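You operate a simulated robot arm through the tools that you are given. There is no shell and no other tool. Be economical: measure what you need, move in short steps, check, and stop when the job is done.

You run a simulated robot arm. Do the job below in one go: nothing can be reset, and whatever is moved stays where it is left.

Task
Put the blue small bowl from the top of chest two on the low shelf of the grey plank table. Fetch the small ladle and stand it on the low tier of the rack. Fetch the plate from the green rubber mat and set it on the top of chest two. Take the glass from the top of the grey plank table and put it in the pot. Fetch the tin from the middle board of the tall shelf and set it on the bay two. Fetch the drink card and set it in the inside of chest one. Take the brush on the top of the narrow table and put it away on the top of the grey plank table. Lift the bin lid open. Do these in any order. Set down upright: small ladle, drink card.

The check looks at the end state, three seconds after you hand in, the way a careful person would. Anything else that was tipped, shoved, dropped, spilled or broken makes it a failure. A push-on lid holds only when it is set on centred and level and pressed home; a screw cap is set on level and turned clockwise until tight.

Robot
A 7-joint arm with a two-finger parallel gripper on a trunk, on a base that drives. Base frame: it is fixed to the floor where the robot stands at the start and does not move with it; the origin is under the middle of the robot, x ahead of it, y to its left, z up; the surface under the hand at the start is at about z = 48.3. Readings come in cm, degrees, newtons and seconds.
With the tool pointing down near the work surface it reaches from about 10 to 92 cm from the robot's upright axis, wherever it stands. Its first joint turns from -166.0 to 166.0 degrees. Places, roughly: bay two (21x27 cm) [370, 626, 92]; bin lid [-130, -110, 70]; brush (7x5x5 cm) [-140, 130, 70]; drink card [-150, -200, 75]; glass (7x7x11 cm) [-150, -70, 80]; inside of chest one [70, 80, 20]; low shelf of the grey plank table [-130, -40, 30]; low tier of the rack (36x24 cm) [-128, 88, 36]; plate (19x19x3 cm) [-120, -80, 70]; pot (22x17x7 cm) [-130, 80, 40]; small bowl [75, 0, 50]; small ladle (3x3x11 cm) [80, 30, 50]; tin [350, 650, 50]; top of chest two [70, 0, 50]; top of the grey plank table [-140, -20, 70]. Payload 3.43 kg.
Tool frame: the origin (TCP) lies between the finger pads and is the grasp point; the fingertips stand 3 cm ahead of it; z points along the fingers, y is the line along which they close. Largest opening 9.4 cm; finger width 2.8, thickness 1; the body of the gripper, 5 by 9.6 cm, starts 5.5 cm behind the TCP.
Orientation is that of the tool frame in the base frame, as a unit quaternion [w, x, y, z]. With the fingers straight down and closing along the base's y, the tool's x points along the base's -x, its y along +y and its z along -z.

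Tools
- The arm moves only by the tool apply_moves. Its argument "moves" is a list of rows, each an object (a shift or turn left out is 0, a gripper value left out holds the last) with "xyz": the shift along the tool's x, y, z in units of 50 mm (1.0 is 50 mm), a list of three; "angular": the turn, a rotation vector about the tool's x, y, z in units of 6 degrees (1.0 is 6 degrees), a list of three; "hand": the closure, from 0 (fully open) to 1 (shut). In form: [{"xyz": [dx, dy, dz], "angular": [rx, ry, rz], "hand": hand}, ...]. A call has 1 to 12 rows; each row shifts and turns the commanded pose from where the row before left it, along the tool's axes as they then stand. A call with a number of a shift or a turn outside -1 to 1 is refused whole. Each row takes 0.2 s and may step no farther than 5 cm and 8.6 degrees from the row before; otherwise, or with a gripper value out of range, the whole call is refused. A pose out of reach is approached as far as the arm can. The call stops where the force on the tool passes 40 N (or 10 N more than at its start, if that is more) or the arm is blocked; 0.2 s more then pass. Each finger travels about 4.5 cm/s and halts on what it meets, pressing with about 34 N; the grip force reading is that of the motor and also rises with nothing between the fingers. The clock runs only during rows and for 0.2 s after the last one: add rows that do not move to give the fingers time. The reply holds the time, the measured pose of the TCP, the force on the tool along the base axes, the opening and the grip force, in the units named above and with some noise, with the torque about the TCP (base axes, N m) and any sound that the robot's microphone picked up, and new pictures: "pictures" is both (left out), scene, wrist or none.
- Cameras (640 x 400 px; columns grow to the right, rows downward): "scene" is now at [47.51, 20.14, 117.87]; the picture's right is [-0.24, -0.97, 0.00], its down [-0.90, 0.23, -0.36] and it looks along [0.35, -0.09, -0.93] (base axes); focal length 261 px, centre (320, 200). "wrist" rides on the gripper at [7.6, 1.4, -10.3] in the tool frame; the picture's right is [-0.18, 0.98, 0.00], its down [-0.75, -0.14, -0.64] and it looks along [-0.63, -0.12, 0.77] (tool axes); focal length 243 px, centre (320, 200). There is no depth. A picture from a camera that has moved, and an enlarged one, comes with that camera's place and axes in the base frame and with its lens.
- move_column(by): slides the trunk up (or, below 0, down) by that many cm; the arm and the scene camera ride with it, the base frame stays. It gives what a move gives, with no picture.
- roll_base(legs): drives the robot by 1 to 6 legs, each [ahead, left, turn to the left] in cm, cm and degrees, along the robot's own axes; the way and the turn of a leg run together, so that a leg with both is an arc; at most 150 cm and 180 degrees a leg. The arm and the cameras ride along, it lands a little off, and it stops where it bumps. It gives what a move gives, and a new picture of the scene camera.
- aim_head(pan, tilt): turns the head with the scene camera to pan (to the left, within 103 degrees either way) and tilt (down, from -29 to 69), counted from straight ahead of the robot. It gives what a move gives, and a new picture of the scene camera.
- close_up(camera, box): a new picture of the part [left, top, right, bottom] of that camera's present view, enlarged. It takes no simulated time.
- finish_job(): hands the job in; it is judged then, once.

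Work in short steps. Places have to be worked out from the pictures, the camera data and where the tool is seen: move nearer, look again, correct. Check each grasp and each placing, and mend what went wrong. You have 217 turns and 260 pictures in all, those below and enlarged ones among them. Open the gripper and draw the arm clear of the work before you hand the job in, unless the task says otherwise; then end with one line.

The tools are called after ">>>" as a command line: name --argument value ..., lists and objects as JSON in quotes. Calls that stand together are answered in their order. apply_moves: Moves the arm, as the interface text tells. Its arguments: {"type":"object","properties":{"moves":{"type":"array","items":{"type":"object","properties":{"xyz":{"type":"array","items":{"type":"number"}},"angular":{"type":"array","items":{"type":"number"}},"hand":{"type":"number"}}}},"pictures":{"type":"string","enum":["both","scene","wrist","none"]}},"required":["moves"]} The other tools are called the same way: move_column (by) slides the trunk up or down; roll_base (legs) drives the base; aim_head (pan, tilt) turns the head that bears the scene camera; close_up (camera, box) takes an enlarged picture of a part of a camera's view; finish_job () hands the job in.

At the start:

```text
t: 0.0
ee_pos: [51.62, 26.07, 70.31]
tcp_rot: [0.0, 0.0, 1.0, 0.0]
wrist_force: [-0.1, -0.1, 0.7]
moment: [-0.01, -0.01, -0.01]
width: 9.42
grip_force: 0.1
trunk travel left (down, up): [-31.7, 17.3]
robot x, y, heading: [0.01, -0.02, -0.0]
head pan, tilt: [-14.1, 68.8]
```

scene: 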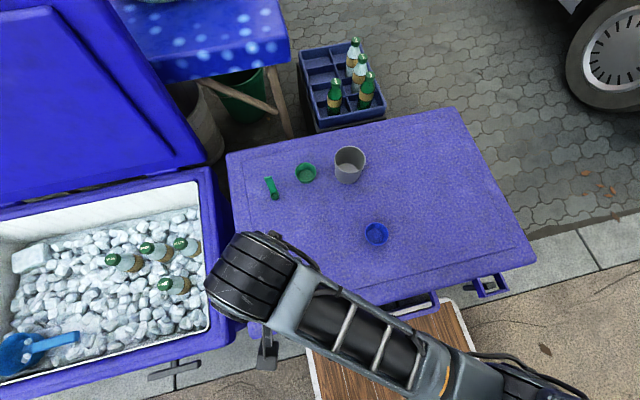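
wrist: 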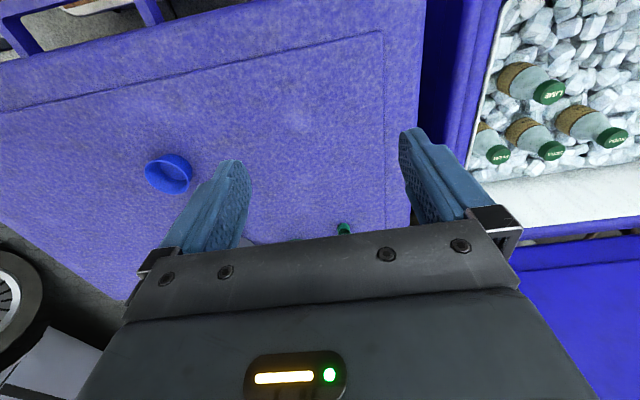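

I'll start with an enlarged look at the top of chest two to identify the objects, and a look around.

>>> close_up --camera "scene" --box '[220, 130, 420, 260]'

>>> aim_head --pan 0 --tilt 20

>>> aim_head --pan 100 --tilt 25

>>> aim_head --pan -100 --tilt 25

```text
3.08 times, centred on (320, 195) of scene
camera zoom: at [47.51, 20.14, 117.87], right [-0.24, -0.97, 0.0], down [-0.9, 0.23, -0.36], along [0.35, -0.09, -0.93], focal length 802 px, centre (320, 215)
```

zoom: 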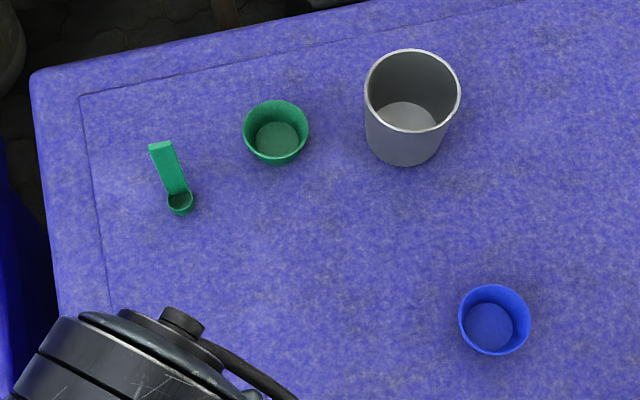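

```text
t: 1.2
ee_pos: [51.74, 26.0, 70.21]
tcp_rot: [-0.001, 0.001, 1.0, 0.0]
wrist_force: [-0.7, -0.3, -0.4]
moment: [0.02, 0.06, -0.02]
width: 9.41
grip_force: 0.1
trunk travel left (down, up): [-31.7, 17.3]
robot x, y, heading: [-0.05, -0.21, -0.2]
head pan, tilt: [0.0, 20.0]
camera scene: at [51.4, 21.5, 124.62], right [0.0, -1.0, 0.0], down [-0.34, 0.0, -0.94], along [0.94, 0.0, -0.34], focal length 261 px, centre (320, 200)
```

scene: 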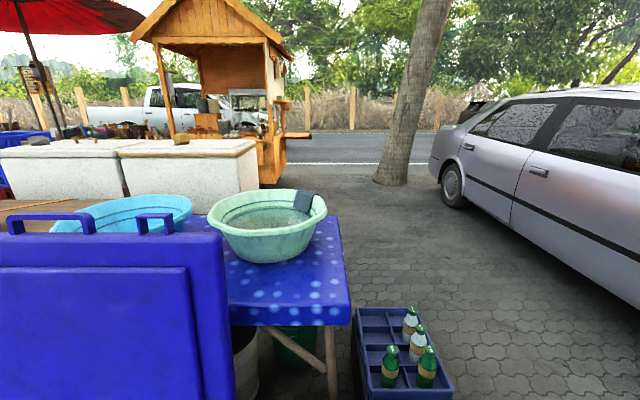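

```text
t: 2.9
ee_pos: [51.76, 26.12, 70.19]
tcp_rot: [0.0, 0.0, 1.0, 0.0]
wrist_force: [0.4, -0.1, -0.3]
moment: [0.0, 0.01, 0.01]
width: 9.39
grip_force: 0.1
trunk travel left (down, up): [-31.7, 17.3]
robot x, y, heading: [0.22, -0.03, -0.2]
head pan, tilt: [100.0, 25.0]
camera scene: at [40.49, 30.58, 123.82], right [0.98, 0.17, 0.0], down [0.07, -0.42, -0.91], along [-0.16, 0.89, -0.42], focal length 261 px, centre (320, 200)
```

scene: 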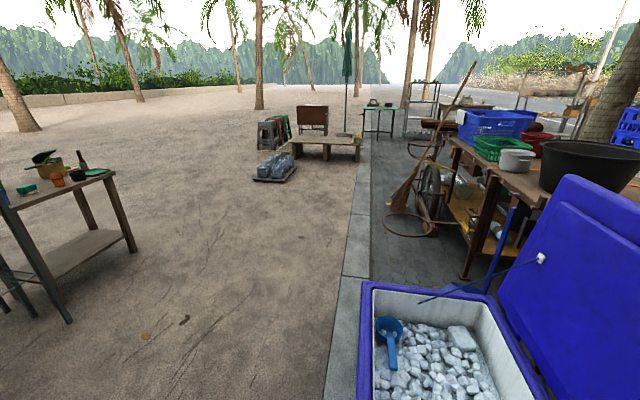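

```text
t: 5.9
ee_pos: [51.67, 26.15, 70.35]
tcp_rot: [0.0, 0.0, 1.0, 0.0]
wrist_force: [-0.5, 0.5, 0.3]
moment: [-0.01, -0.03, 0.0]
width: 9.37
grip_force: 0.1
trunk travel left (down, up): [-31.7, 17.3]
robot x, y, heading: [0.2, -0.03, -0.1]
head pan, tilt: [-100.0, 25.0]
camera scene: at [40.49, 12.43, 123.82], right [-0.98, 0.17, 0.0], down [0.07, 0.42, -0.91], along [-0.16, -0.89, -0.42], focal length 261 px, centre (320, 200)
```

scene: 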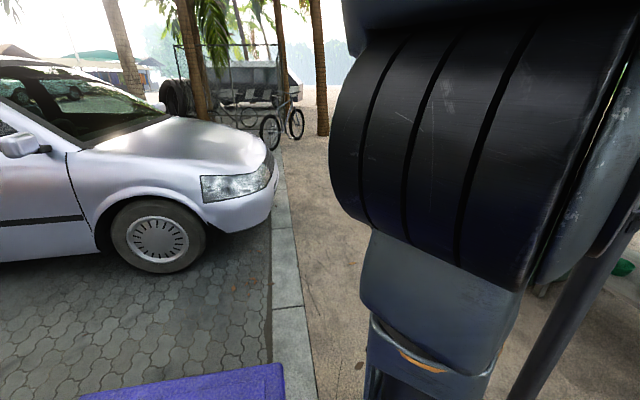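

The ladle is the green dipper standing at about [78, 25.7], and the blue bowl is at about [60, 1.5]. I'll bring the hand over towards the bowl and tilt the tool forward, so the bowl can later go onto a shelf.

>>> apply_moves --moves '[{"xyz": [0, -0.98, 0]}, {"xyz": [0, -0.98, 0]}, {"xyz": [0, -0.98, 0]}, {"xyz": [0, -0.98, 0]}, {"xyz": [0, -0.98, 0]}, {"xyz": [0, 0, 0.3], "angular": [0, -0.95, 0]}, {"angular": [0, -0.95, 0]}, {"angular": [0, -0.95, 0]}, {"angular": [0, -0.95, 0]}, {"angular": [0, -0.95, 0]}, {"angular": [0, -0.95, 0]}, {"angular": [0, -0.95, 0]}]' --pictures "wrist"

>>> aim_head --pan -14 --tilt 68

```text
t: 8.5
ee_pos: [51.7, 1.64, 68.89]
tcp_rot: [0.342, 0.0, 0.94, 0.0]
wrist_force: [-0.4, -0.4, -0.2]
moment: [-0.01, 0.0, -0.05]
width: 9.43
grip_force: 0.1
trunk travel left (down, up): [-31.7, 17.3]
robot x, y, heading: [0.24, 0.09, 0.1]
head pan, tilt: [-100.0, 25.0]
camera wrist: at [39.25, 3.14, 71.83], right [0.14, 0.98, 0.12], down [0.17, -0.14, 0.98], along [0.98, -0.12, -0.18], focal length 243 px, centre (320, 200)
```

wrist: 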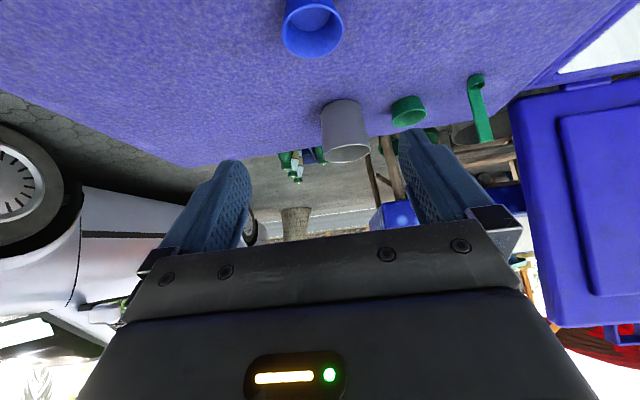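

```text
t: 10.1
ee_pos: [51.69, 1.6, 68.8]
tcp_rot: [0.341, 0.0, 0.94, 0.0]
wrist_force: [1.0, -0.7, -0.7]
moment: [0.02, 0.03, 0.06]
width: 9.39
grip_force: 0.0
trunk travel left (down, up): [-31.7, 17.3]
robot x, y, heading: [-0.45, -0.28, 0.1]
head pan, tilt: [-14.0, 68.0]
camera scene: at [47.61, 20.12, 117.95], right [-0.24, -0.97, 0.0], down [-0.9, 0.22, -0.37], along [0.36, -0.09, -0.93], focal length 261 px, centre (320, 200)
```

scene: 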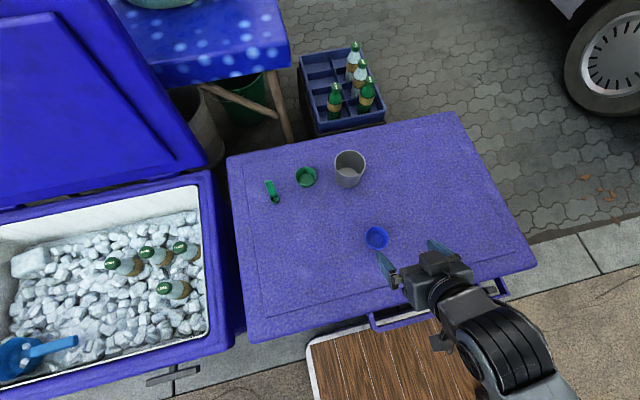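

Bowl is about at [59.9, 1.7], about 3 cm tall. I move in along the tool axis to straddle it, leaving the last 4 cm for a check.

>>> apply_moves --moves '[{"xyz": [0.528, 0, 0]}, {"xyz": [0.528, 0, 0]}, {"xyz": [0, 0, 0.9]}, {"xyz": [0, 0, 0.9]}, {"xyz": [0, 0, 0.9]}]'

```text
t: 11.3
ee_pos: [55.99, 1.57, 54.71]
tcp_rot: [0.341, 0.0, 0.94, 0.001]
wrist_force: [-0.4, 0.3, -0.2]
moment: [-0.01, 0.01, -0.02]
width: 9.4
grip_force: 0.0
trunk travel left (down, up): [-31.7, 17.3]
robot x, y, heading: [-0.14, 0.01, 0.1]
head pan, tilt: [-14.0, 68.0]
camera scene: at [47.58, 20.12, 117.97], right [-0.24, -0.97, 0.0], down [-0.9, 0.22, -0.37], along [0.36, -0.09, -0.93], focal length 261 px, centre (320, 200)
camera wrist: at [43.6, 3.21, 57.72], right [0.14, 0.98, 0.12], down [0.17, -0.14, 0.98], along [0.98, -0.12, -0.18], focal length 243 px, centre (320, 200)
```

scene: 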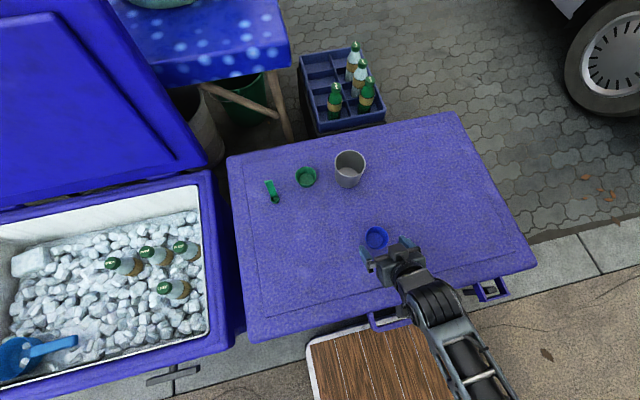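
wrist: 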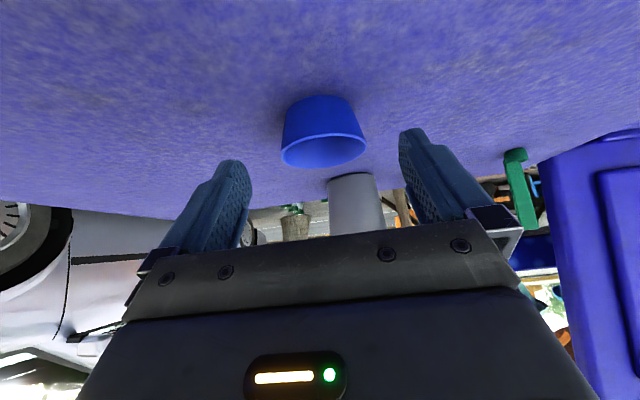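

Centred well. Advance the last 4 cm and close.

>>> apply_moves --moves '[{"xyz": [-0.11, 0.02, 0.4]}, {"xyz": [0, 0, 0.4]}, {"hand": 0.5}, {"hand": 0.7}, {"hand": 0.9}, {}, {}]'

```text
t: 12.9
ee_pos: [59.15, 2.03, 52.1]
tcp_rot: [0.342, 0.0, 0.94, 0.0]
wrist_force: [-0.7, 0.4, 0.0]
moment: [0.02, -0.02, -0.01]
width: 6.02
grip_force: 33.7
trunk travel left (down, up): [-31.7, 17.3]
robot x, y, heading: [0.04, 0.26, 0.2]
head pan, tilt: [-14.0, 68.0]
camera scene: at [47.61, 20.13, 117.95], right [-0.24, -0.97, 0.0], down [-0.9, 0.22, -0.37], along [0.36, -0.09, -0.93], focal length 261 px, centre (320, 200)
camera wrist: at [46.66, 3.5, 55.15], right [0.14, 0.98, 0.12], down [0.17, -0.14, 0.98], along [0.98, -0.12, -0.18], focal length 243 px, centre (320, 200)
```

scene: 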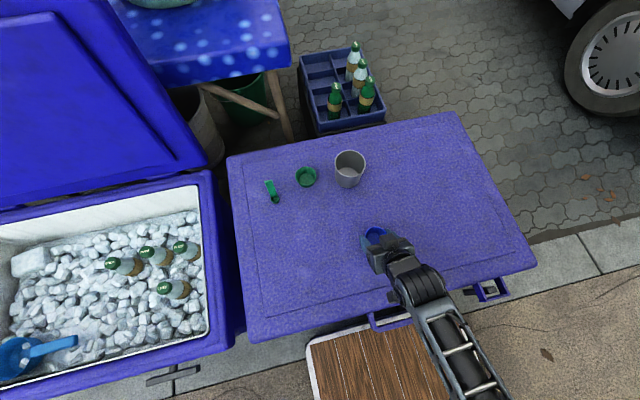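
wrist: 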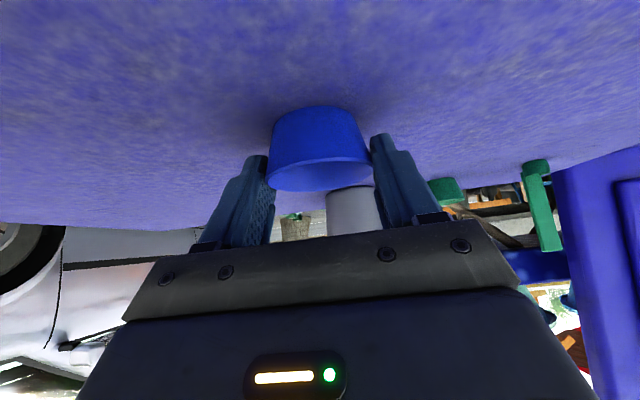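

Gripped at 6.0 cm. Lift 20 cm and draw back a little.

>>> apply_moves --moves '[{"xyz": [-0.32, 0, -0.38]}, {"xyz": [-0.32, 0, -0.38]}, {"xyz": [-0.32, 0, -0.38]}, {"xyz": [-0.32, 0, -0.38]}, {"xyz": [-0.64, 0, -0.76]}, {"xyz": [-0.64, 0, -0.76]}, {"xyz": [0.76, 0, -0.64]}, {"xyz": [0.76, 0, -0.64]}]'

```text
t: 14.7
ee_pos: [49.5, 1.79, 72.35]
tcp_rot: [0.342, 0.0, 0.94, -0.001]
wrist_force: [0.4, -0.8, 0.0]
moment: [0.0, 0.04, 0.0]
width: 6.03
grip_force: 33.7
trunk travel left (down, up): [-31.7, 17.3]
robot x, y, heading: [0.28, -0.12, 0.0]
head pan, tilt: [-14.0, 68.0]
camera scene: at [47.65, 20.12, 117.93], right [-0.24, -0.97, 0.0], down [-0.9, 0.22, -0.37], along [0.36, -0.09, -0.93], focal length 261 px, centre (320, 200)
camera wrist: at [37.0, 3.24, 75.31], right [0.14, 0.98, 0.12], down [0.17, -0.14, 0.98], along [0.98, -0.12, -0.18], focal length 243 px, centre (320, 200)
```

scene: 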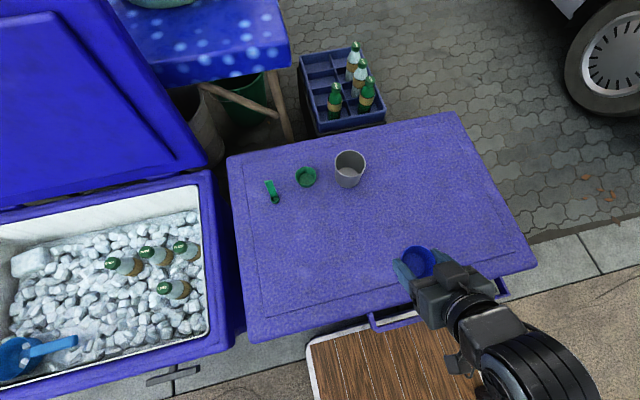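
wrist: 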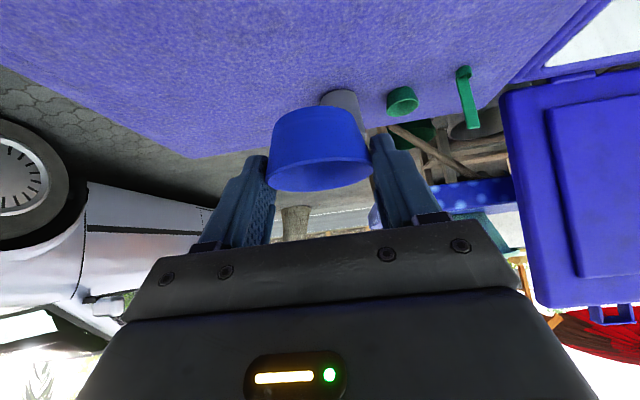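

The bowl hangs level. I'll back away 30 cm and turn round to face the tables.

>>> roll_base --legs '[[-30, 0, 0], [0, 0, 180]]'

>>> aim_head --pan 0 --tilt 35

```text
t: 24.1
ee_pos: [-79.06, -3.16, 72.18]
tcp_rot: [0.004, 0.94, 0.013, -0.341]
wrist_force: [-0.1, -0.4, -1.2]
moment: [-0.01, -0.02, -0.01]
width: 6.01
grip_force: 35.0
trunk travel left (down, up): [-31.7, 17.3]
robot x, y, heading: [-29.6, -0.34, -178.4]
head pan, tilt: [-14.0, 68.0]
camera scene: at [-76.9, -21.49, 117.95], right [0.21, 0.98, 0.0], down [0.91, -0.2, -0.37], along [-0.37, 0.08, -0.93], focal length 261 px, centre (320, 200)
```

scene: 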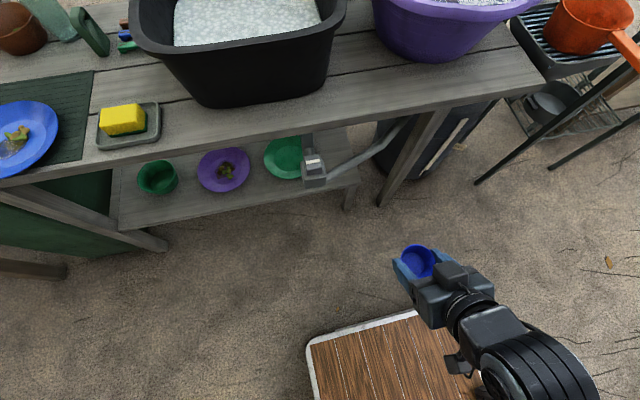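

```text
t: 25.1
ee_pos: [-79.07, -3.24, 72.21]
tcp_rot: [0.004, 0.94, 0.013, -0.341]
wrist_force: [0.7, 0.7, -0.2]
moment: [0.01, -0.01, -0.01]
width: 6.02
grip_force: 34.2
trunk travel left (down, up): [-31.7, 17.3]
robot x, y, heading: [-29.69, -0.34, -178.4]
head pan, tilt: [0.0, 35.0]
camera scene: at [-80.14, -22.95, 122.23], right [-0.03, 1.0, 0.0], down [0.57, 0.02, -0.82], along [-0.82, -0.02, -0.57], focal length 261 px, centre (320, 200)
```

scene: 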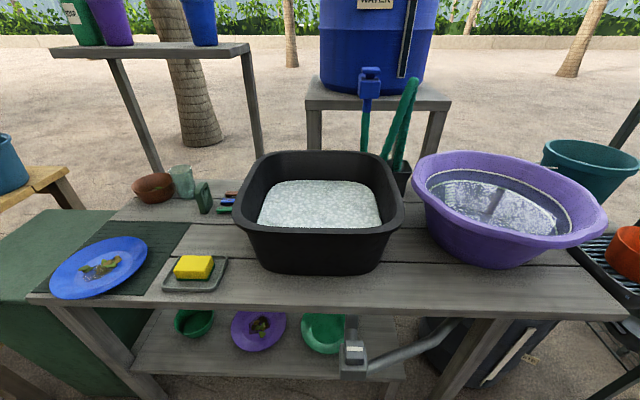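

I see the grey plank table: the shelf has a green bowl near y≈-70 and a purple one near y≈-46, so I aim the small bowl at about [-121,-59]. I drive closer and to the left, and straighten.

>>> roll_base --legs '[[0, 57, -1.6], [22, 0, 0]]'

>>> aim_head --pan 0 --tilt 65

```text
t: 29.6
ee_pos: [-100.37, -58.74, 72.39]
tcp_rot: [0.002, 0.94, 0.005, -0.341]
wrist_force: [0.3, 0.5, -0.3]
moment: [0.01, 0.02, 0.0]
width: 6.05
grip_force: 33.3
trunk travel left (down, up): [-31.7, 17.3]
robot x, y, heading: [-50.8, -56.5, -179.5]
head pan, tilt: [0.0, 35.0]
camera scene: at [-101.86, -78.43, 122.24], right [-0.01, 1.0, 0.0], down [0.57, 0.01, -0.82], along [-0.82, -0.01, -0.57], focal length 261 px, centre (320, 200)
```

scene: 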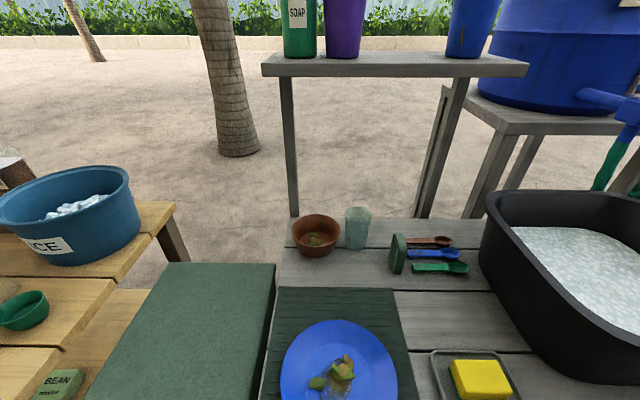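

```text
t: 30.5
ee_pos: [-100.48, -58.66, 72.35]
tcp_rot: [0.002, 0.94, 0.005, -0.341]
wrist_force: [0.1, -0.6, -0.5]
moment: [-0.02, -0.01, 0.03]
width: 6.04
grip_force: 34.3
trunk travel left (down, up): [-31.7, 17.3]
robot x, y, heading: [-50.53, -56.31, -179.3]
head pan, tilt: [0.0, 65.0]
camera scene: at [-99.13, -78.4, 118.26], right [-0.01, 1.0, 0.0], down [0.91, 0.01, -0.42], along [-0.42, 0.0, -0.91], focal length 261 px, centre (320, 200)
```

scene: 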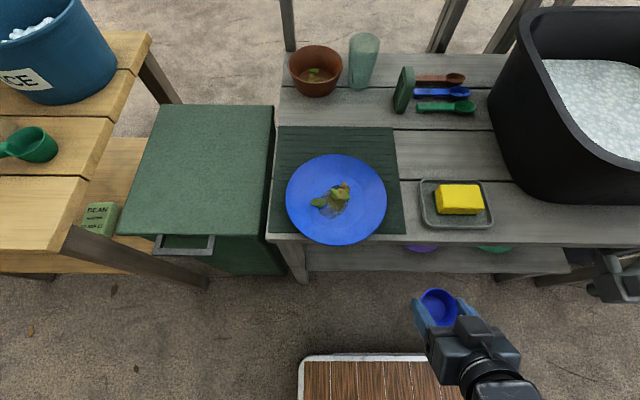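

The path down in front of the table edge (x≈-113) is clear; lower the trunk so the bowl comes to shelf height.

>>> move_column --by -30

>>> apply_moves --moves '[{}]'

```text
t: 33.5
ee_pos: [-100.48, -58.78, 42.29]
tcp_rot: [0.002, 0.94, 0.004, -0.341]
wrist_force: [-0.7, 0.4, -0.6]
moment: [0.01, -0.02, -0.01]
width: 6.03
grip_force: 34.1
trunk travel left (down, up): [-1.7, 47.3]
robot x, y, heading: [-50.63, -56.42, -179.5]
head pan, tilt: [0.0, 65.0]
```

```text
t: 33.9
ee_pos: [-100.32, -58.55, 42.32]
tcp_rot: [0.003, 0.94, 0.005, -0.342]
wrist_force: [0.0, 0.0, 0.1]
moment: [0.01, -0.02, 0.01]
width: 6.0
grip_force: 34.4
trunk travel left (down, up): [-1.7, 47.3]
robot x, y, heading: [-51.01, -56.49, -179.5]
head pan, tilt: [0.0, 65.0]
camera scene: at [-99.12, -78.4, 88.26], right [-0.01, 1.0, 0.0], down [0.91, 0.01, -0.42], along [-0.42, 0.0, -0.91], focal length 261 px, centre (320, 200)
camera wrist: at [-88.02, -59.88, 45.29], right [-0.13, -0.98, 0.12], down [-0.17, 0.14, 0.98], along [-0.98, 0.11, -0.18], focal length 243 px, centre (320, 200)
```

scene: 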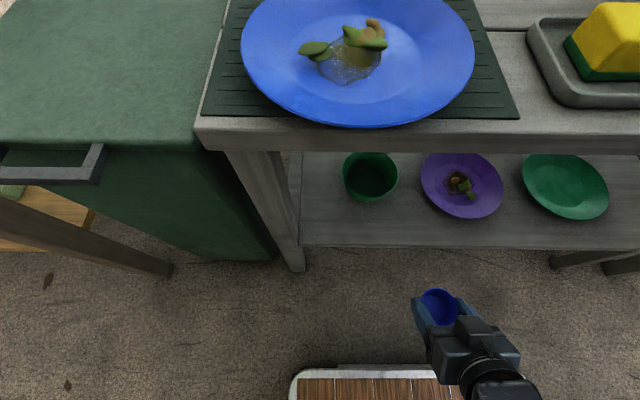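
wrist: 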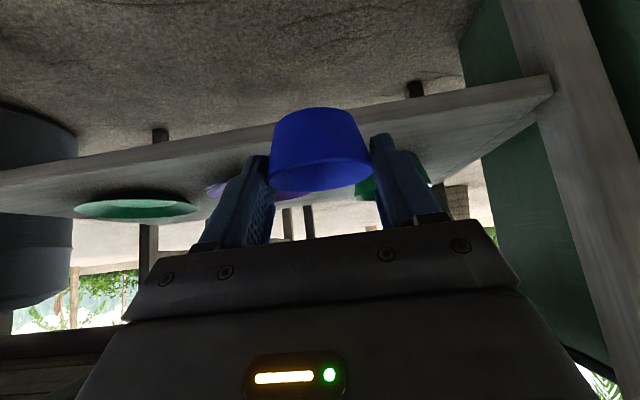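

Shelf surface appears to be near z≈32, front edge x≈-113.6. I move the bowl forward 16 cm at this height to the free spot between the green bowl and the purple plate.

>>> apply_moves --moves '[{"xyz": [-0.613, 0, 0.515]}, {"xyz": [-0.613, 0, 0.515]}, {"xyz": [-0.613, 0, 0.515]}, {"xyz": [-0.613, 0, 0.515]}]'

```text
t: 34.9
ee_pos: [-116.56, -58.65, 42.21]
tcp_rot: [0.002, 0.94, 0.005, -0.341]
wrist_force: [-1.1, 0.4, 0.2]
moment: [0.01, 0.03, 0.04]
width: 6.03
grip_force: 33.6
trunk travel left (down, up): [-1.7, 47.3]
robot x, y, heading: [-51.1, -56.18, -179.4]
head pan, tilt: [0.0, 65.0]
camera scene: at [-99.11, -78.4, 88.26], right [-0.01, 1.0, 0.0], down [0.91, 0.01, -0.42], along [-0.42, 0.0, -0.91], focal length 261 px, centre (320, 200)
camera wrist: at [-104.19, -59.93, 45.34], right [-0.13, -0.98, 0.12], down [-0.17, 0.14, 0.98], along [-0.98, 0.11, -0.18], focal length 243 px, centre (320, 200)
```

scene: 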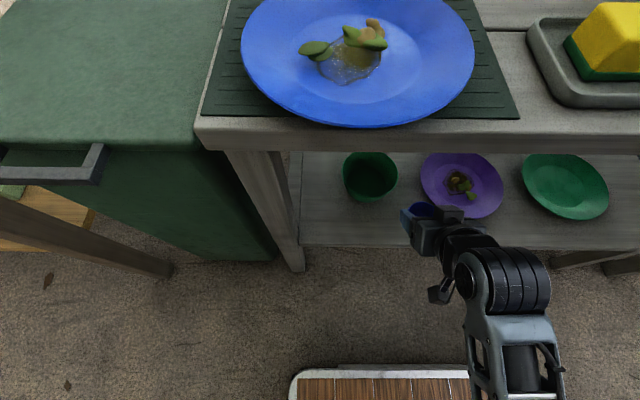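
wrist: 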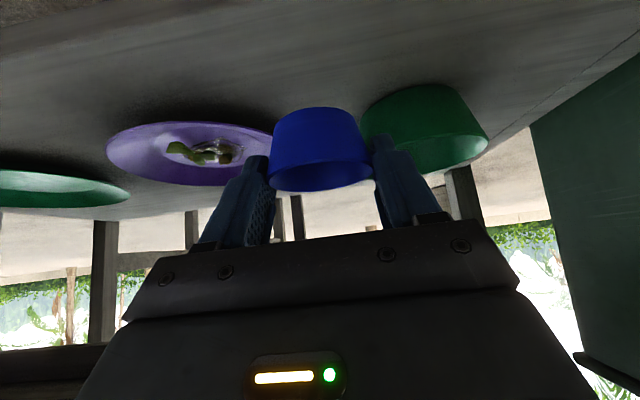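

Clear of the neighbours. Lower 4.5 cm, then look.

>>> apply_moves --moves '[{"xyz": [0.19, 0, 0.23]}, {"xyz": [0.19, 0, 0.23]}, {"xyz": [0.19, 0, 0.23]}]' --pictures "wrist"

```text
t: 35.7
ee_pos: [-116.51, -58.66, 37.76]
tcp_rot: [0.003, 0.94, 0.006, -0.341]
wrist_force: [0.4, 0.3, -0.4]
moment: [0.0, 0.02, 0.03]
width: 6.02
grip_force: 34.0
trunk travel left (down, up): [-1.7, 47.3]
robot x, y, heading: [-51.31, -56.42, -179.5]
head pan, tilt: [0.0, 65.0]
camera wrist: at [-104.08, -59.93, 40.81], right [-0.13, -0.98, 0.12], down [-0.17, 0.14, 0.98], along [-0.98, 0.11, -0.18], focal length 243 px, centre (320, 200)
```

wrist: 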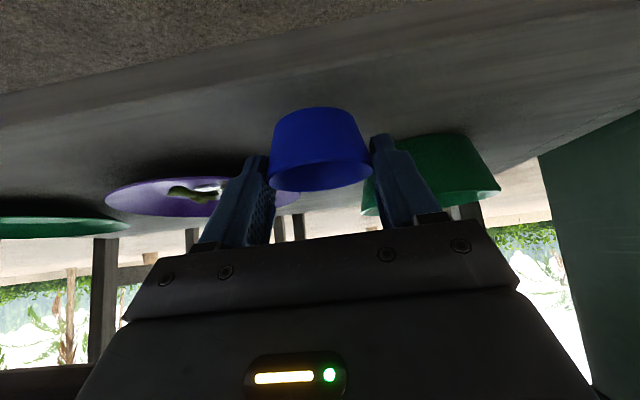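

Shelf at z≈33 so about 1 cm remains; lower in small steps watching the force.

>>> apply_moves --moves '[{"xyz": [0.045, 0, 0.054]}, {"xyz": [0.045, 0, 0.054]}]' --pictures "wrist"

>>> apply_moves --moves '[{"xyz": [0.03, 0, 0.036]}, {"xyz": [0.03, 0, 0.036]}]' --pictures "none"

```text
t: 36.3
ee_pos: [-116.43, -58.89, 37.15]
tcp_rot: [0.002, 0.94, 0.005, -0.342]
wrist_force: [0.0, -0.6, 0.3]
moment: [0.02, -0.03, 0.0]
width: 6.02
grip_force: 33.3
trunk travel left (down, up): [-1.7, 47.3]
robot x, y, heading: [-50.69, -56.34, -179.7]
head pan, tilt: [0.0, 65.0]
camera wrist: at [-104.09, -60.01, 40.04], right [-0.13, -0.98, 0.12], down [-0.17, 0.14, 0.98], along [-0.98, 0.11, -0.18], focal length 243 px, centre (320, 200)
```

wrist: 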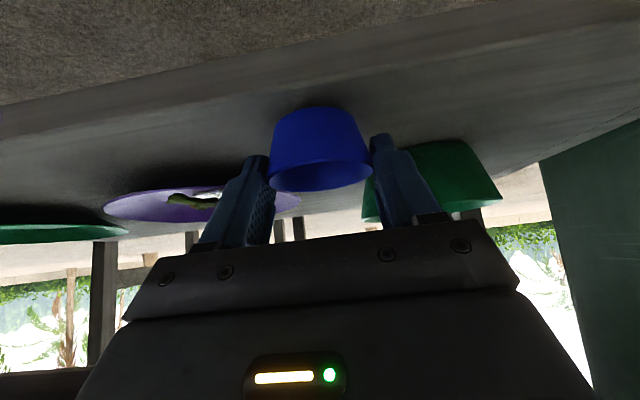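

```text
t: 36.9
ee_pos: [-116.54, -58.78, 36.47]
tcp_rot: [0.001, 0.94, 0.004, -0.341]
wrist_force: [-0.3, 0.2, -0.5]
moment: [-0.04, -0.02, -0.01]
width: 6.05
grip_force: 34.0
trunk travel left (down, up): [-1.7, 47.3]
robot x, y, heading: [-50.95, -56.41, -179.5]
head pan, tilt: [0.0, 65.0]
```

Nothing touched yet; continue down in small steps.

>>> apply_moves --moves '[{"xyz": [0.03, 0, 0.036]}, {"xyz": [0.03, 0, 0.036]}]' --pictures "wrist"

>>> apply_moves --moves '[{"xyz": [0.03, 0, 0.036]}]' --pictures "none"

```text
t: 37.5
ee_pos: [-116.61, -58.83, 36.25]
tcp_rot: [0.001, 0.939, 0.005, -0.343]
wrist_force: [6.3, 1.4, 21.4]
moment: [0.02, -0.23, 0.0]
width: 6.02
grip_force: 34.0
trunk travel left (down, up): [-1.7, 47.3]
robot x, y, heading: [-50.95, -56.69, -179.4]
head pan, tilt: [0.0, 65.0]
camera wrist: at [-104.16, -59.99, 39.23], right [-0.13, -0.98, 0.12], down [-0.16, 0.14, 0.98], along [-0.98, 0.11, -0.18], focal length 243 px, centre (320, 200)
```

wrist: 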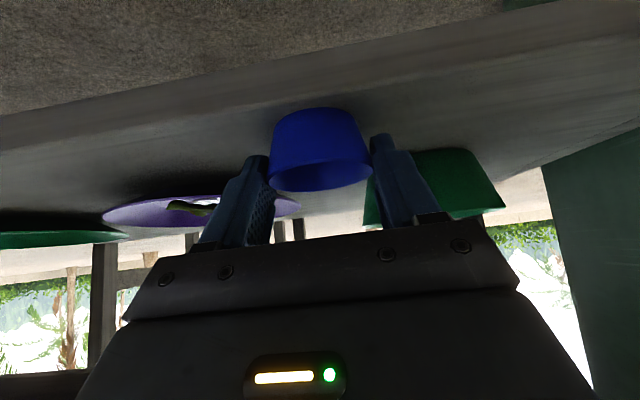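

```text
t: 37.9
ee_pos: [-116.7, -58.76, 36.1]
tcp_rot: [0.002, 0.939, 0.005, -0.345]
wrist_force: [-1.0, 2.8, 30.6]
moment: [0.03, 0.4, -0.07]
width: 6.04
grip_force: 33.9
trunk travel left (down, up): [-1.7, 47.3]
robot x, y, heading: [-50.81, -56.22, -179.3]
head pan, tilt: [0.0, 65.0]
```

Contact at TCP z≈36.3. I relieve the pressure slightly, open part way and back off along the tool axis.

>>> apply_moves --moves '[{"xyz": [-0.04, 0, -0.048]}, {"hand": 0.2}, {}, {}, {"xyz": [0, 0, -0.4]}, {"xyz": [0, 0, -0.6]}, {"xyz": [0.2, 0, -0.9]}, {"xyz": [0.6, 0, -0.9]}, {"xyz": [0.6, 0, -0.7]}]'

```text
refused: row 8 steps farther than a row can; nothing moved
```

>>> apply_moves --moves '[{"xyz": [-0.04, 0, -0.048]}, {"hand": 0.2}, {}, {}, {"xyz": [0, 0, -0.4]}, {"xyz": [0, 0, -0.6]}, {"xyz": [0.2, 0, -0.9]}, {"xyz": [0.5, 0, -0.7]}, {"xyz": [0.5, 0, -0.6]}]'

```text
t: 39.9
ee_pos: [-101.5, -58.88, 44.57]
tcp_rot: [0.002, 0.94, 0.005, -0.342]
wrist_force: [-0.4, 0.4, 0.3]
moment: [-0.03, 0.01, 0.02]
width: 7.53
grip_force: 0.0
trunk travel left (down, up): [-1.7, 47.3]
robot x, y, heading: [-50.93, -56.29, -179.4]
head pan, tilt: [0.0, 65.0]
camera scene: at [-99.13, -78.4, 88.25], right [-0.01, 1.0, 0.0], down [0.91, 0.01, -0.42], along [-0.42, 0.0, -0.91], focal length 261 px, centre (320, 200)
camera wrist: at [-89.12, -59.94, 47.58], right [-0.13, -0.98, 0.12], down [-0.17, 0.14, 0.98], along [-0.98, 0.11, -0.18], focal length 243 px, centre (320, 200)
```

scene: 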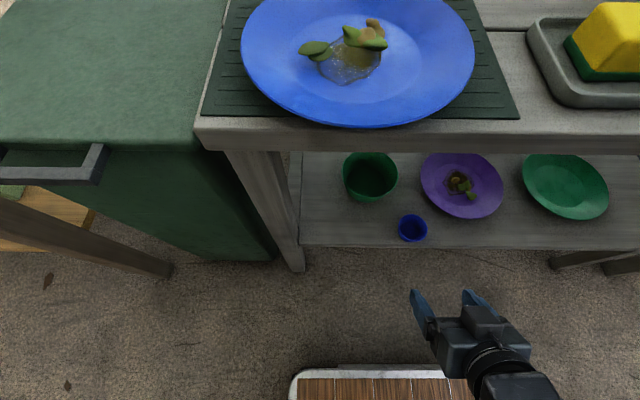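
wrist: 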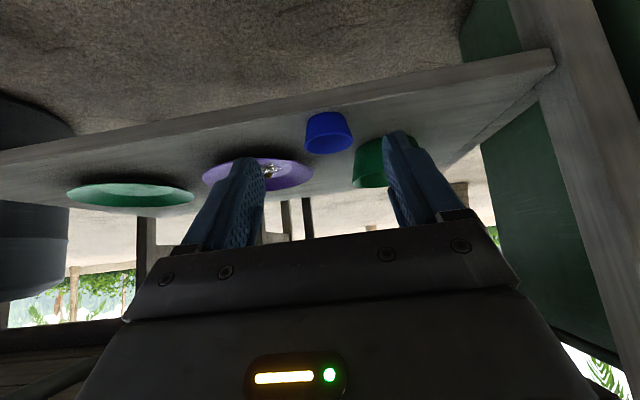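

The bowl stands on the shelf. Next the bin lid: raise the trunk, and look at the bin and its handle from the left.

>>> move_column --by 20

>>> roll_base --legs '[[-12, 45, 0]]'

>>> aim_head --pan 0 --tilt 45

```text
t: 42.1
ee_pos: [-101.39, -58.75, 64.52]
tcp_rot: [0.003, 0.94, 0.005, -0.341]
wrist_force: [-0.3, 0.6, -0.2]
moment: [0.02, 0.0, 0.01]
width: 7.5
grip_force: 0.0
trunk travel left (down, up): [-21.7, 27.3]
robot x, y, heading: [-50.79, -56.19, -179.5]
head pan, tilt: [0.0, 65.0]
```

```text
t: 44.9
ee_pos: [-89.09, -103.75, 64.54]
tcp_rot: [0.002, 0.94, 0.006, -0.341]
wrist_force: [0.0, -0.6, 0.3]
moment: [-0.03, 0.01, 0.01]
width: 7.52
grip_force: 0.1
trunk travel left (down, up): [-21.7, 27.3]
robot x, y, heading: [-38.58, -101.79, -179.2]
head pan, tilt: [0.0, 65.0]
camera scene: at [-86.71, -123.42, 108.26], right [-0.01, 1.0, 0.0], down [0.91, 0.01, -0.42], along [-0.42, 0.0, -0.91], focal length 261 px, centre (320, 200)
```

scene: 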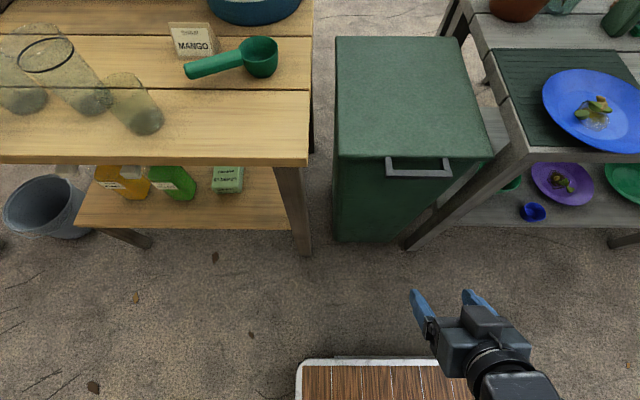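

```text
t: 45.7
ee_pos: [-89.04, -103.75, 64.45]
tcp_rot: [0.002, 0.94, 0.005, -0.341]
wrist_force: [-0.3, 0.1, 0.2]
moment: [0.0, -0.02, -0.01]
width: 7.53
grip_force: 0.0
trunk travel left (down, up): [-21.7, 27.3]
robot x, y, heading: [-38.72, -101.5, -179.4]
head pan, tilt: [0.0, 45.0]
camera scene: at [-88.77, -123.44, 110.75], right [-0.01, 1.0, 0.0], down [0.71, 0.01, -0.71], along [-0.71, -0.01, -0.71], focal length 261 px, centre (320, 200)
```

scene: 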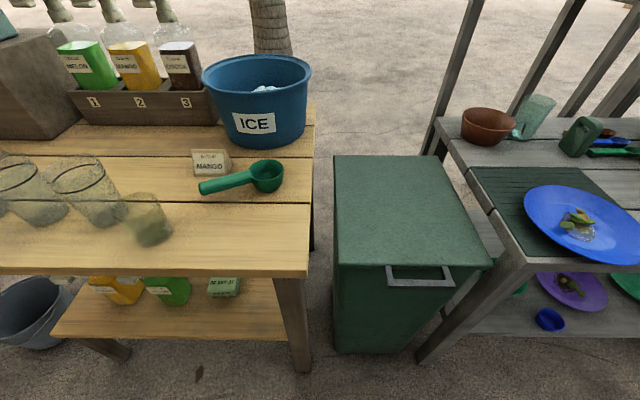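

The bin lid hinges at the back (x≈-147); its handle bar is at about [-112, -104, 65]. I'll grasp the bar with fingers above and below, tool horizontal. First pitch the tool level here.

>>> apply_moves --moves '[{"angular": [0, -0.926, 0]}, {"angular": [0, -0.926, 0]}, {"angular": [0, -0.926, 0]}, {"angular": [0, -0.926, 0]}, {"angular": [0, -0.926, 0]}, {"angular": [0, -0.926, 0]}, {"angular": [0, -0.926, 0]}, {"angular": [0, -0.926, 0]}, {"angular": [0, -0.926, 0]}]' --pictures "none"

>>> apply_moves --moves '[{"angular": [0, 0, -1]}, {"angular": [0, 0, -1]}, {"angular": [0, 0, -1]}, {"angular": [0, 0, -1]}, {"angular": [0, 0, -1]}, {"angular": [0, 0, -1]}, {"angular": [0, 0, -1]}, {"angular": [0, 0, -1]}]' --pictures "none"

>>> apply_moves --moves '[{"angular": [0, 0, -1]}, {"angular": [0, 0, -1]}, {"angular": [0, 0, -1]}, {"angular": [0, 0, -1]}, {"angular": [0, 0, -1]}, {"angular": [0, 0, -1]}, {"angular": [0, 0, -1]}]'

```text
t: 47.7
ee_pos: [-89.12, -103.77, 64.59]
tcp_rot: [-0.003, -0.707, -0.003, 0.707]
wrist_force: [0.1, 0.0, 0.1]
moment: [-0.04, -0.02, -0.01]
width: 7.53
grip_force: 0.1
trunk travel left (down, up): [-21.7, 27.3]
robot x, y, heading: [-38.88, -101.42, -179.1]
head pan, tilt: [0.0, 45.0]
```

```text
t: 49.5
ee_pos: [-89.13, -103.72, 64.61]
tcp_rot: [0.285, -0.645, -0.292, 0.647]
wrist_force: [-0.3, 0.6, -0.8]
moment: [0.0, 0.02, 0.0]
width: 7.54
grip_force: 0.0
trunk travel left (down, up): [-21.7, 27.3]
robot x, y, heading: [-38.24, -101.78, -179.4]
head pan, tilt: [0.0, 45.0]
```

```text
t: 51.1
ee_pos: [-89.19, -103.76, 64.41]
tcp_rot: [-0.498, 0.497, 0.503, -0.501]
wrist_force: [0.4, 0.0, 0.7]
moment: [0.0, 0.01, 0.01]
width: 7.52
grip_force: 0.1
trunk travel left (down, up): [-21.7, 27.3]
robot x, y, heading: [-38.84, -101.26, -179.3]
head pan, tilt: [0.0, 45.0]
camera scene: at [-88.77, -123.44, 110.76], right [-0.01, 1.0, 0.0], down [0.71, 0.01, -0.71], along [-0.71, -0.01, -0.71], focal length 261 px, centre (320, 200)
camera wrist: at [-79.02, -96.02, 63.07], right [0.0, -0.18, -0.98], down [0.65, -0.75, 0.14], along [-0.76, -0.64, 0.12], focal length 243 px, centre (320, 200)
```

scene: 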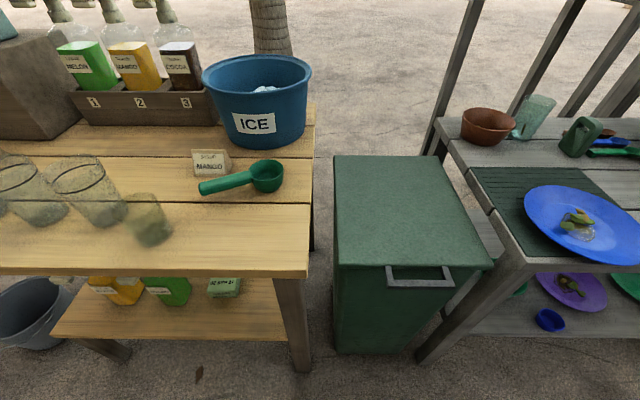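
wrist: 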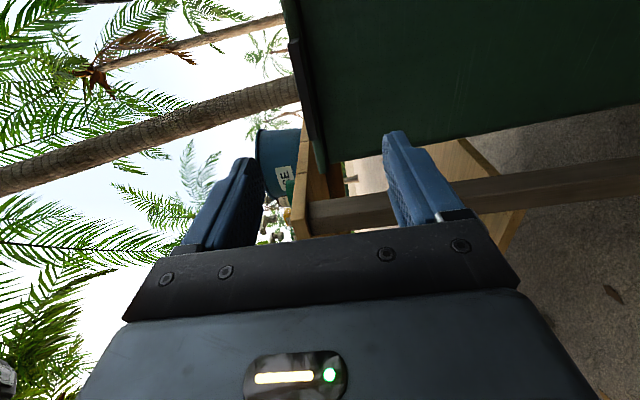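

Tool is level with fingers above and below. Zoom to see the handle from the wrist.

>>> close_up --camera "wrist" --box '[220, 0, 420, 240]'

>>> close_up --camera "scene" --box '[330, 220, 510, 330]'

```text
1.67 times, centred on (320, 120) of wrist
camera zoom: at [-79.02, -96.02, 63.07], right [0.0, -0.18, -0.98], down [0.65, -0.75, 0.14], along [-0.76, -0.64, 0.12], focal length 404 px, centre (320, 333)
```

zoom: 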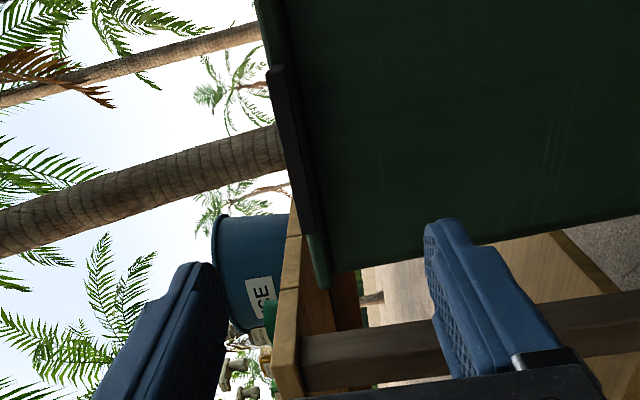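

```text
3.56 times, centred on (420, 275) of scene
camera zoom: at [-88.77, -123.44, 110.76], right [-0.01, 1.0, 0.0], down [0.71, 0.01, -0.71], along [-0.71, -0.01, -0.71], focal length 927 px, centre (-36, -67)
```

zoom: 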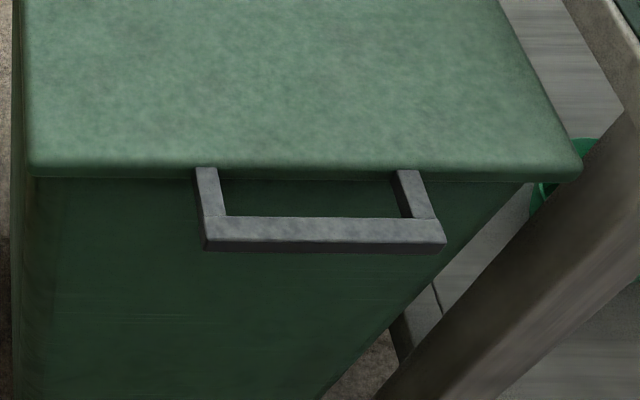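

The bar is centred at about [-111.7, -105.5, 66.7]. I pull the hand in, then drive nearer.

>>> apply_moves --moves '[{"xyz": [0, 0, -1], "hand": 0.2}, {"xyz": [0, 0, -1]}]' --pictures "none"

>>> roll_base --legs '[[24, 5, 0]]'

>>> aim_head --pan 15 --tilt 69

```text
t: 51.7
ee_pos: [-78.9, -103.69, 64.93]
tcp_rot: [0.498, -0.498, -0.502, 0.502]
wrist_force: [0.4, 0.3, -0.1]
moment: [0.01, 0.0, -0.01]
width: 7.53
grip_force: 0.1
trunk travel left (down, up): [-21.7, 27.3]
robot x, y, heading: [-38.98, -100.96, -179.3]
head pan, tilt: [0.0, 45.0]
```

```text
t: 53.5
ee_pos: [-102.81, -109.12, 64.91]
tcp_rot: [-0.497, 0.498, 0.503, -0.503]
wrist_force: [0.5, -0.1, -0.9]
moment: [0.0, 0.02, -0.02]
width: 7.51
grip_force: 0.0
trunk travel left (down, up): [-21.7, 27.3]
robot x, y, heading: [-62.65, -106.62, -179.2]
head pan, tilt: [0.0, 45.0]
camera scene: at [-112.78, -128.74, 110.76], right [-0.01, 1.0, 0.0], down [0.71, 0.01, -0.71], along [-0.71, -0.01, -0.71], focal length 261 px, centre (320, 200)
```

scene: 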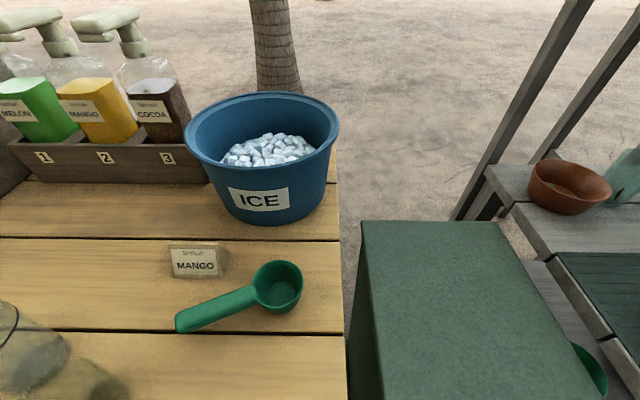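

```text
t: 54.4
ee_pos: [-102.94, -108.88, 64.8]
tcp_rot: [-0.496, 0.497, 0.504, -0.502]
wrist_force: [-0.9, 1.1, -0.4]
moment: [0.0, -0.02, 0.01]
width: 7.51
grip_force: 0.1
trunk travel left (down, up): [-21.7, 27.3]
robot x, y, heading: [-62.11, -106.66, -179.4]
head pan, tilt: [15.0, 68.8]
camera scene: at [-110.03, -130.16, 107.88], right [-0.27, 0.96, 0.0], down [0.9, 0.25, -0.36], along [-0.35, -0.1, -0.93], focal length 261 px, centre (320, 200)
```

scene: 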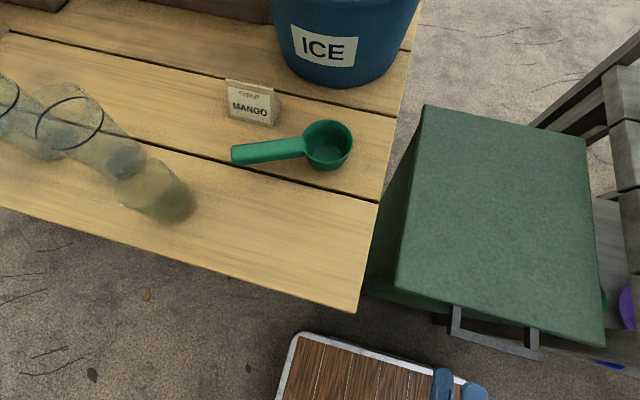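

Bar confirmed at x≈-111.2, y≈-105. Align sideways and in height, then check before advancing.

>>> apply_moves --moves '[{"xyz": [0.72, -0.38, 0]}, {"xyz": [0, 0, 0.6]}]'

```text
t: 55.0
ee_pos: [-105.9, -105.61, 66.97]
tcp_rot: [0.497, -0.497, -0.503, 0.503]
wrist_force: [0.0, -0.3, 0.0]
moment: [0.0, 0.01, 0.0]
width: 7.55
grip_force: 0.1
trunk travel left (down, up): [-21.7, 27.3]
robot x, y, heading: [-62.76, -106.34, -179.2]
head pan, tilt: [15.0, 68.8]
camera scene: at [-110.02, -130.17, 107.88], right [-0.27, 0.96, 0.0], down [0.9, 0.25, -0.36], along [-0.35, -0.1, -0.93], focal length 261 px, centre (320, 200)
camera wrist: at [-95.83, -97.77, 65.54], right [0.0, -0.18, -0.98], down [0.65, -0.75, 0.14], along [-0.76, -0.64, 0.12], focal length 243 px, centre (320, 200)
```

scene: 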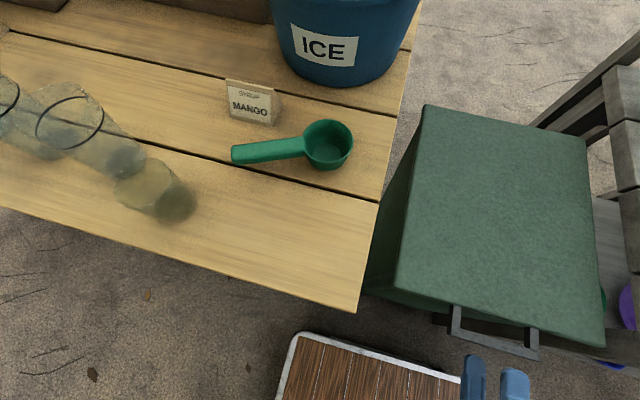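
wrist: 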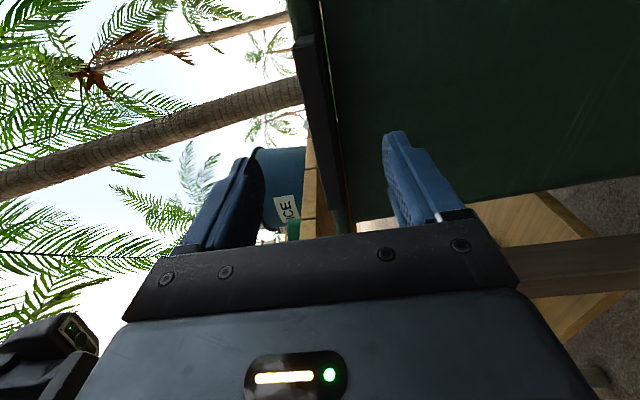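

The bar lies between the fingers. Advance 3.8 cm and close loosely.

>>> apply_moves --moves '[{"xyz": [0, 0, 0.38]}, {"xyz": [0, 0, 0.38]}, {"hand": 0.72}, {}, {}, {}]'

```text
t: 56.4
ee_pos: [-109.69, -105.52, 66.91]
tcp_rot: [-0.496, 0.497, 0.504, -0.503]
wrist_force: [-0.4, 0.3, -0.7]
moment: [0.02, -0.01, 0.02]
width: 2.65
grip_force: 0.0
trunk travel left (down, up): [-21.7, 27.3]
robot x, y, heading: [-62.38, -106.81, -179.4]
head pan, tilt: [15.0, 68.8]
camera scene: at [-110.03, -130.16, 107.87], right [-0.27, 0.96, 0.0], down [0.9, 0.25, -0.36], along [-0.35, -0.1, -0.93], focal length 261 px, centre (320, 200)
camera wrist: at [-99.6, -97.66, 65.49], right [0.0, -0.18, -0.98], down [0.65, -0.75, 0.14], along [-0.76, -0.64, 0.12], focal length 243 px, centre (320, 200)
```

scene: 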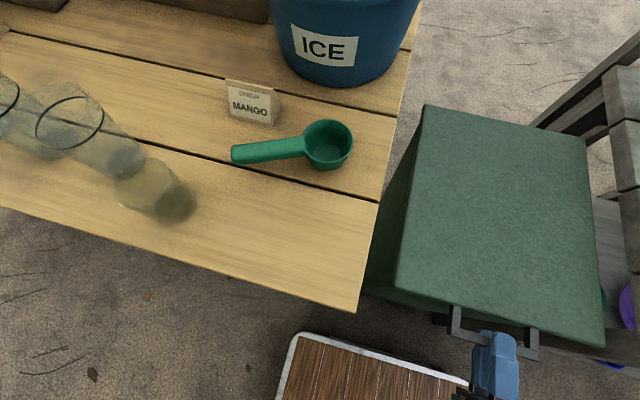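
wrist: 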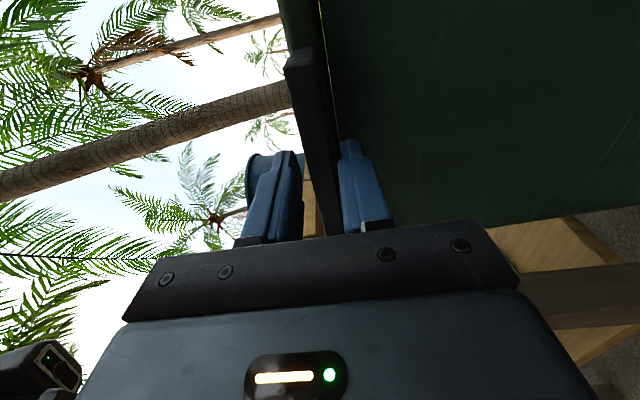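

The bar is enclosed. Now follow the lid's arc about the hinge at [-147, ·, 67], first 30°.

>>> apply_moves --moves '[{"xyz": [0, -0.779, 0.041], "angular": [-1, 0, 0]}, {"xyz": [0, -0.779, 0.041], "angular": [-1, 0, 0]}, {"xyz": [0, -0.779, 0.041], "angular": [-1, 0, 0]}, {"xyz": [0, -0.779, 0.041], "angular": [-1, 0, 0]}, {"xyz": [0, -0.779, 0.041], "angular": [-1, 0, 0]}]'

```text
t: 57.2
ee_pos: [-110.91, -105.21, 74.67]
tcp_rot: [-0.417, 0.565, 0.572, -0.424]
wrist_force: [16.6, -3.3, 1.4]
moment: [0.06, -0.25, -0.21]
width: 2.8
grip_force: 1.7
out of reach, approached as far as the arm can: row 3
trunk travel left (down, up): [-21.7, 27.3]
robot x, y, heading: [-62.82, -106.78, -179.4]
head pan, tilt: [15.0, 68.8]
stopped in row 3: the force on the tool passed its limit at 68 N (the readings are from after the stop); the commanded pose is now the measured one
camera scene: at [-109.96, -130.16, 107.89], right [-0.27, 0.96, 0.0], down [0.9, 0.25, -0.36], along [-0.35, -0.1, -0.93], focal length 261 px, centre (320, 200)
camera wrist: at [-100.91, -97.5, 76.32], right [0.29, -0.18, -0.94], down [0.58, -0.74, 0.32], along [-0.76, -0.64, -0.11], focal length 243 px, centre (320, 200)
```

scene: 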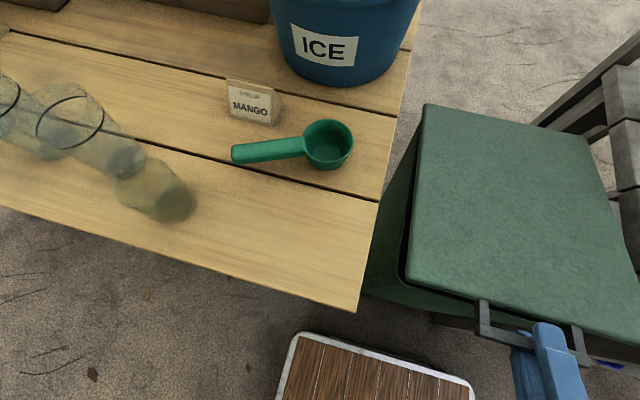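
wrist: 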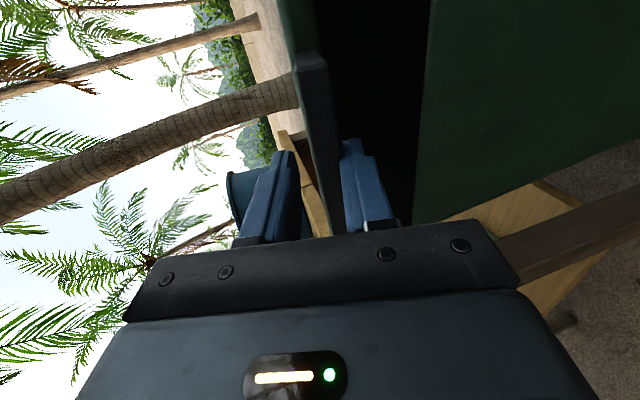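

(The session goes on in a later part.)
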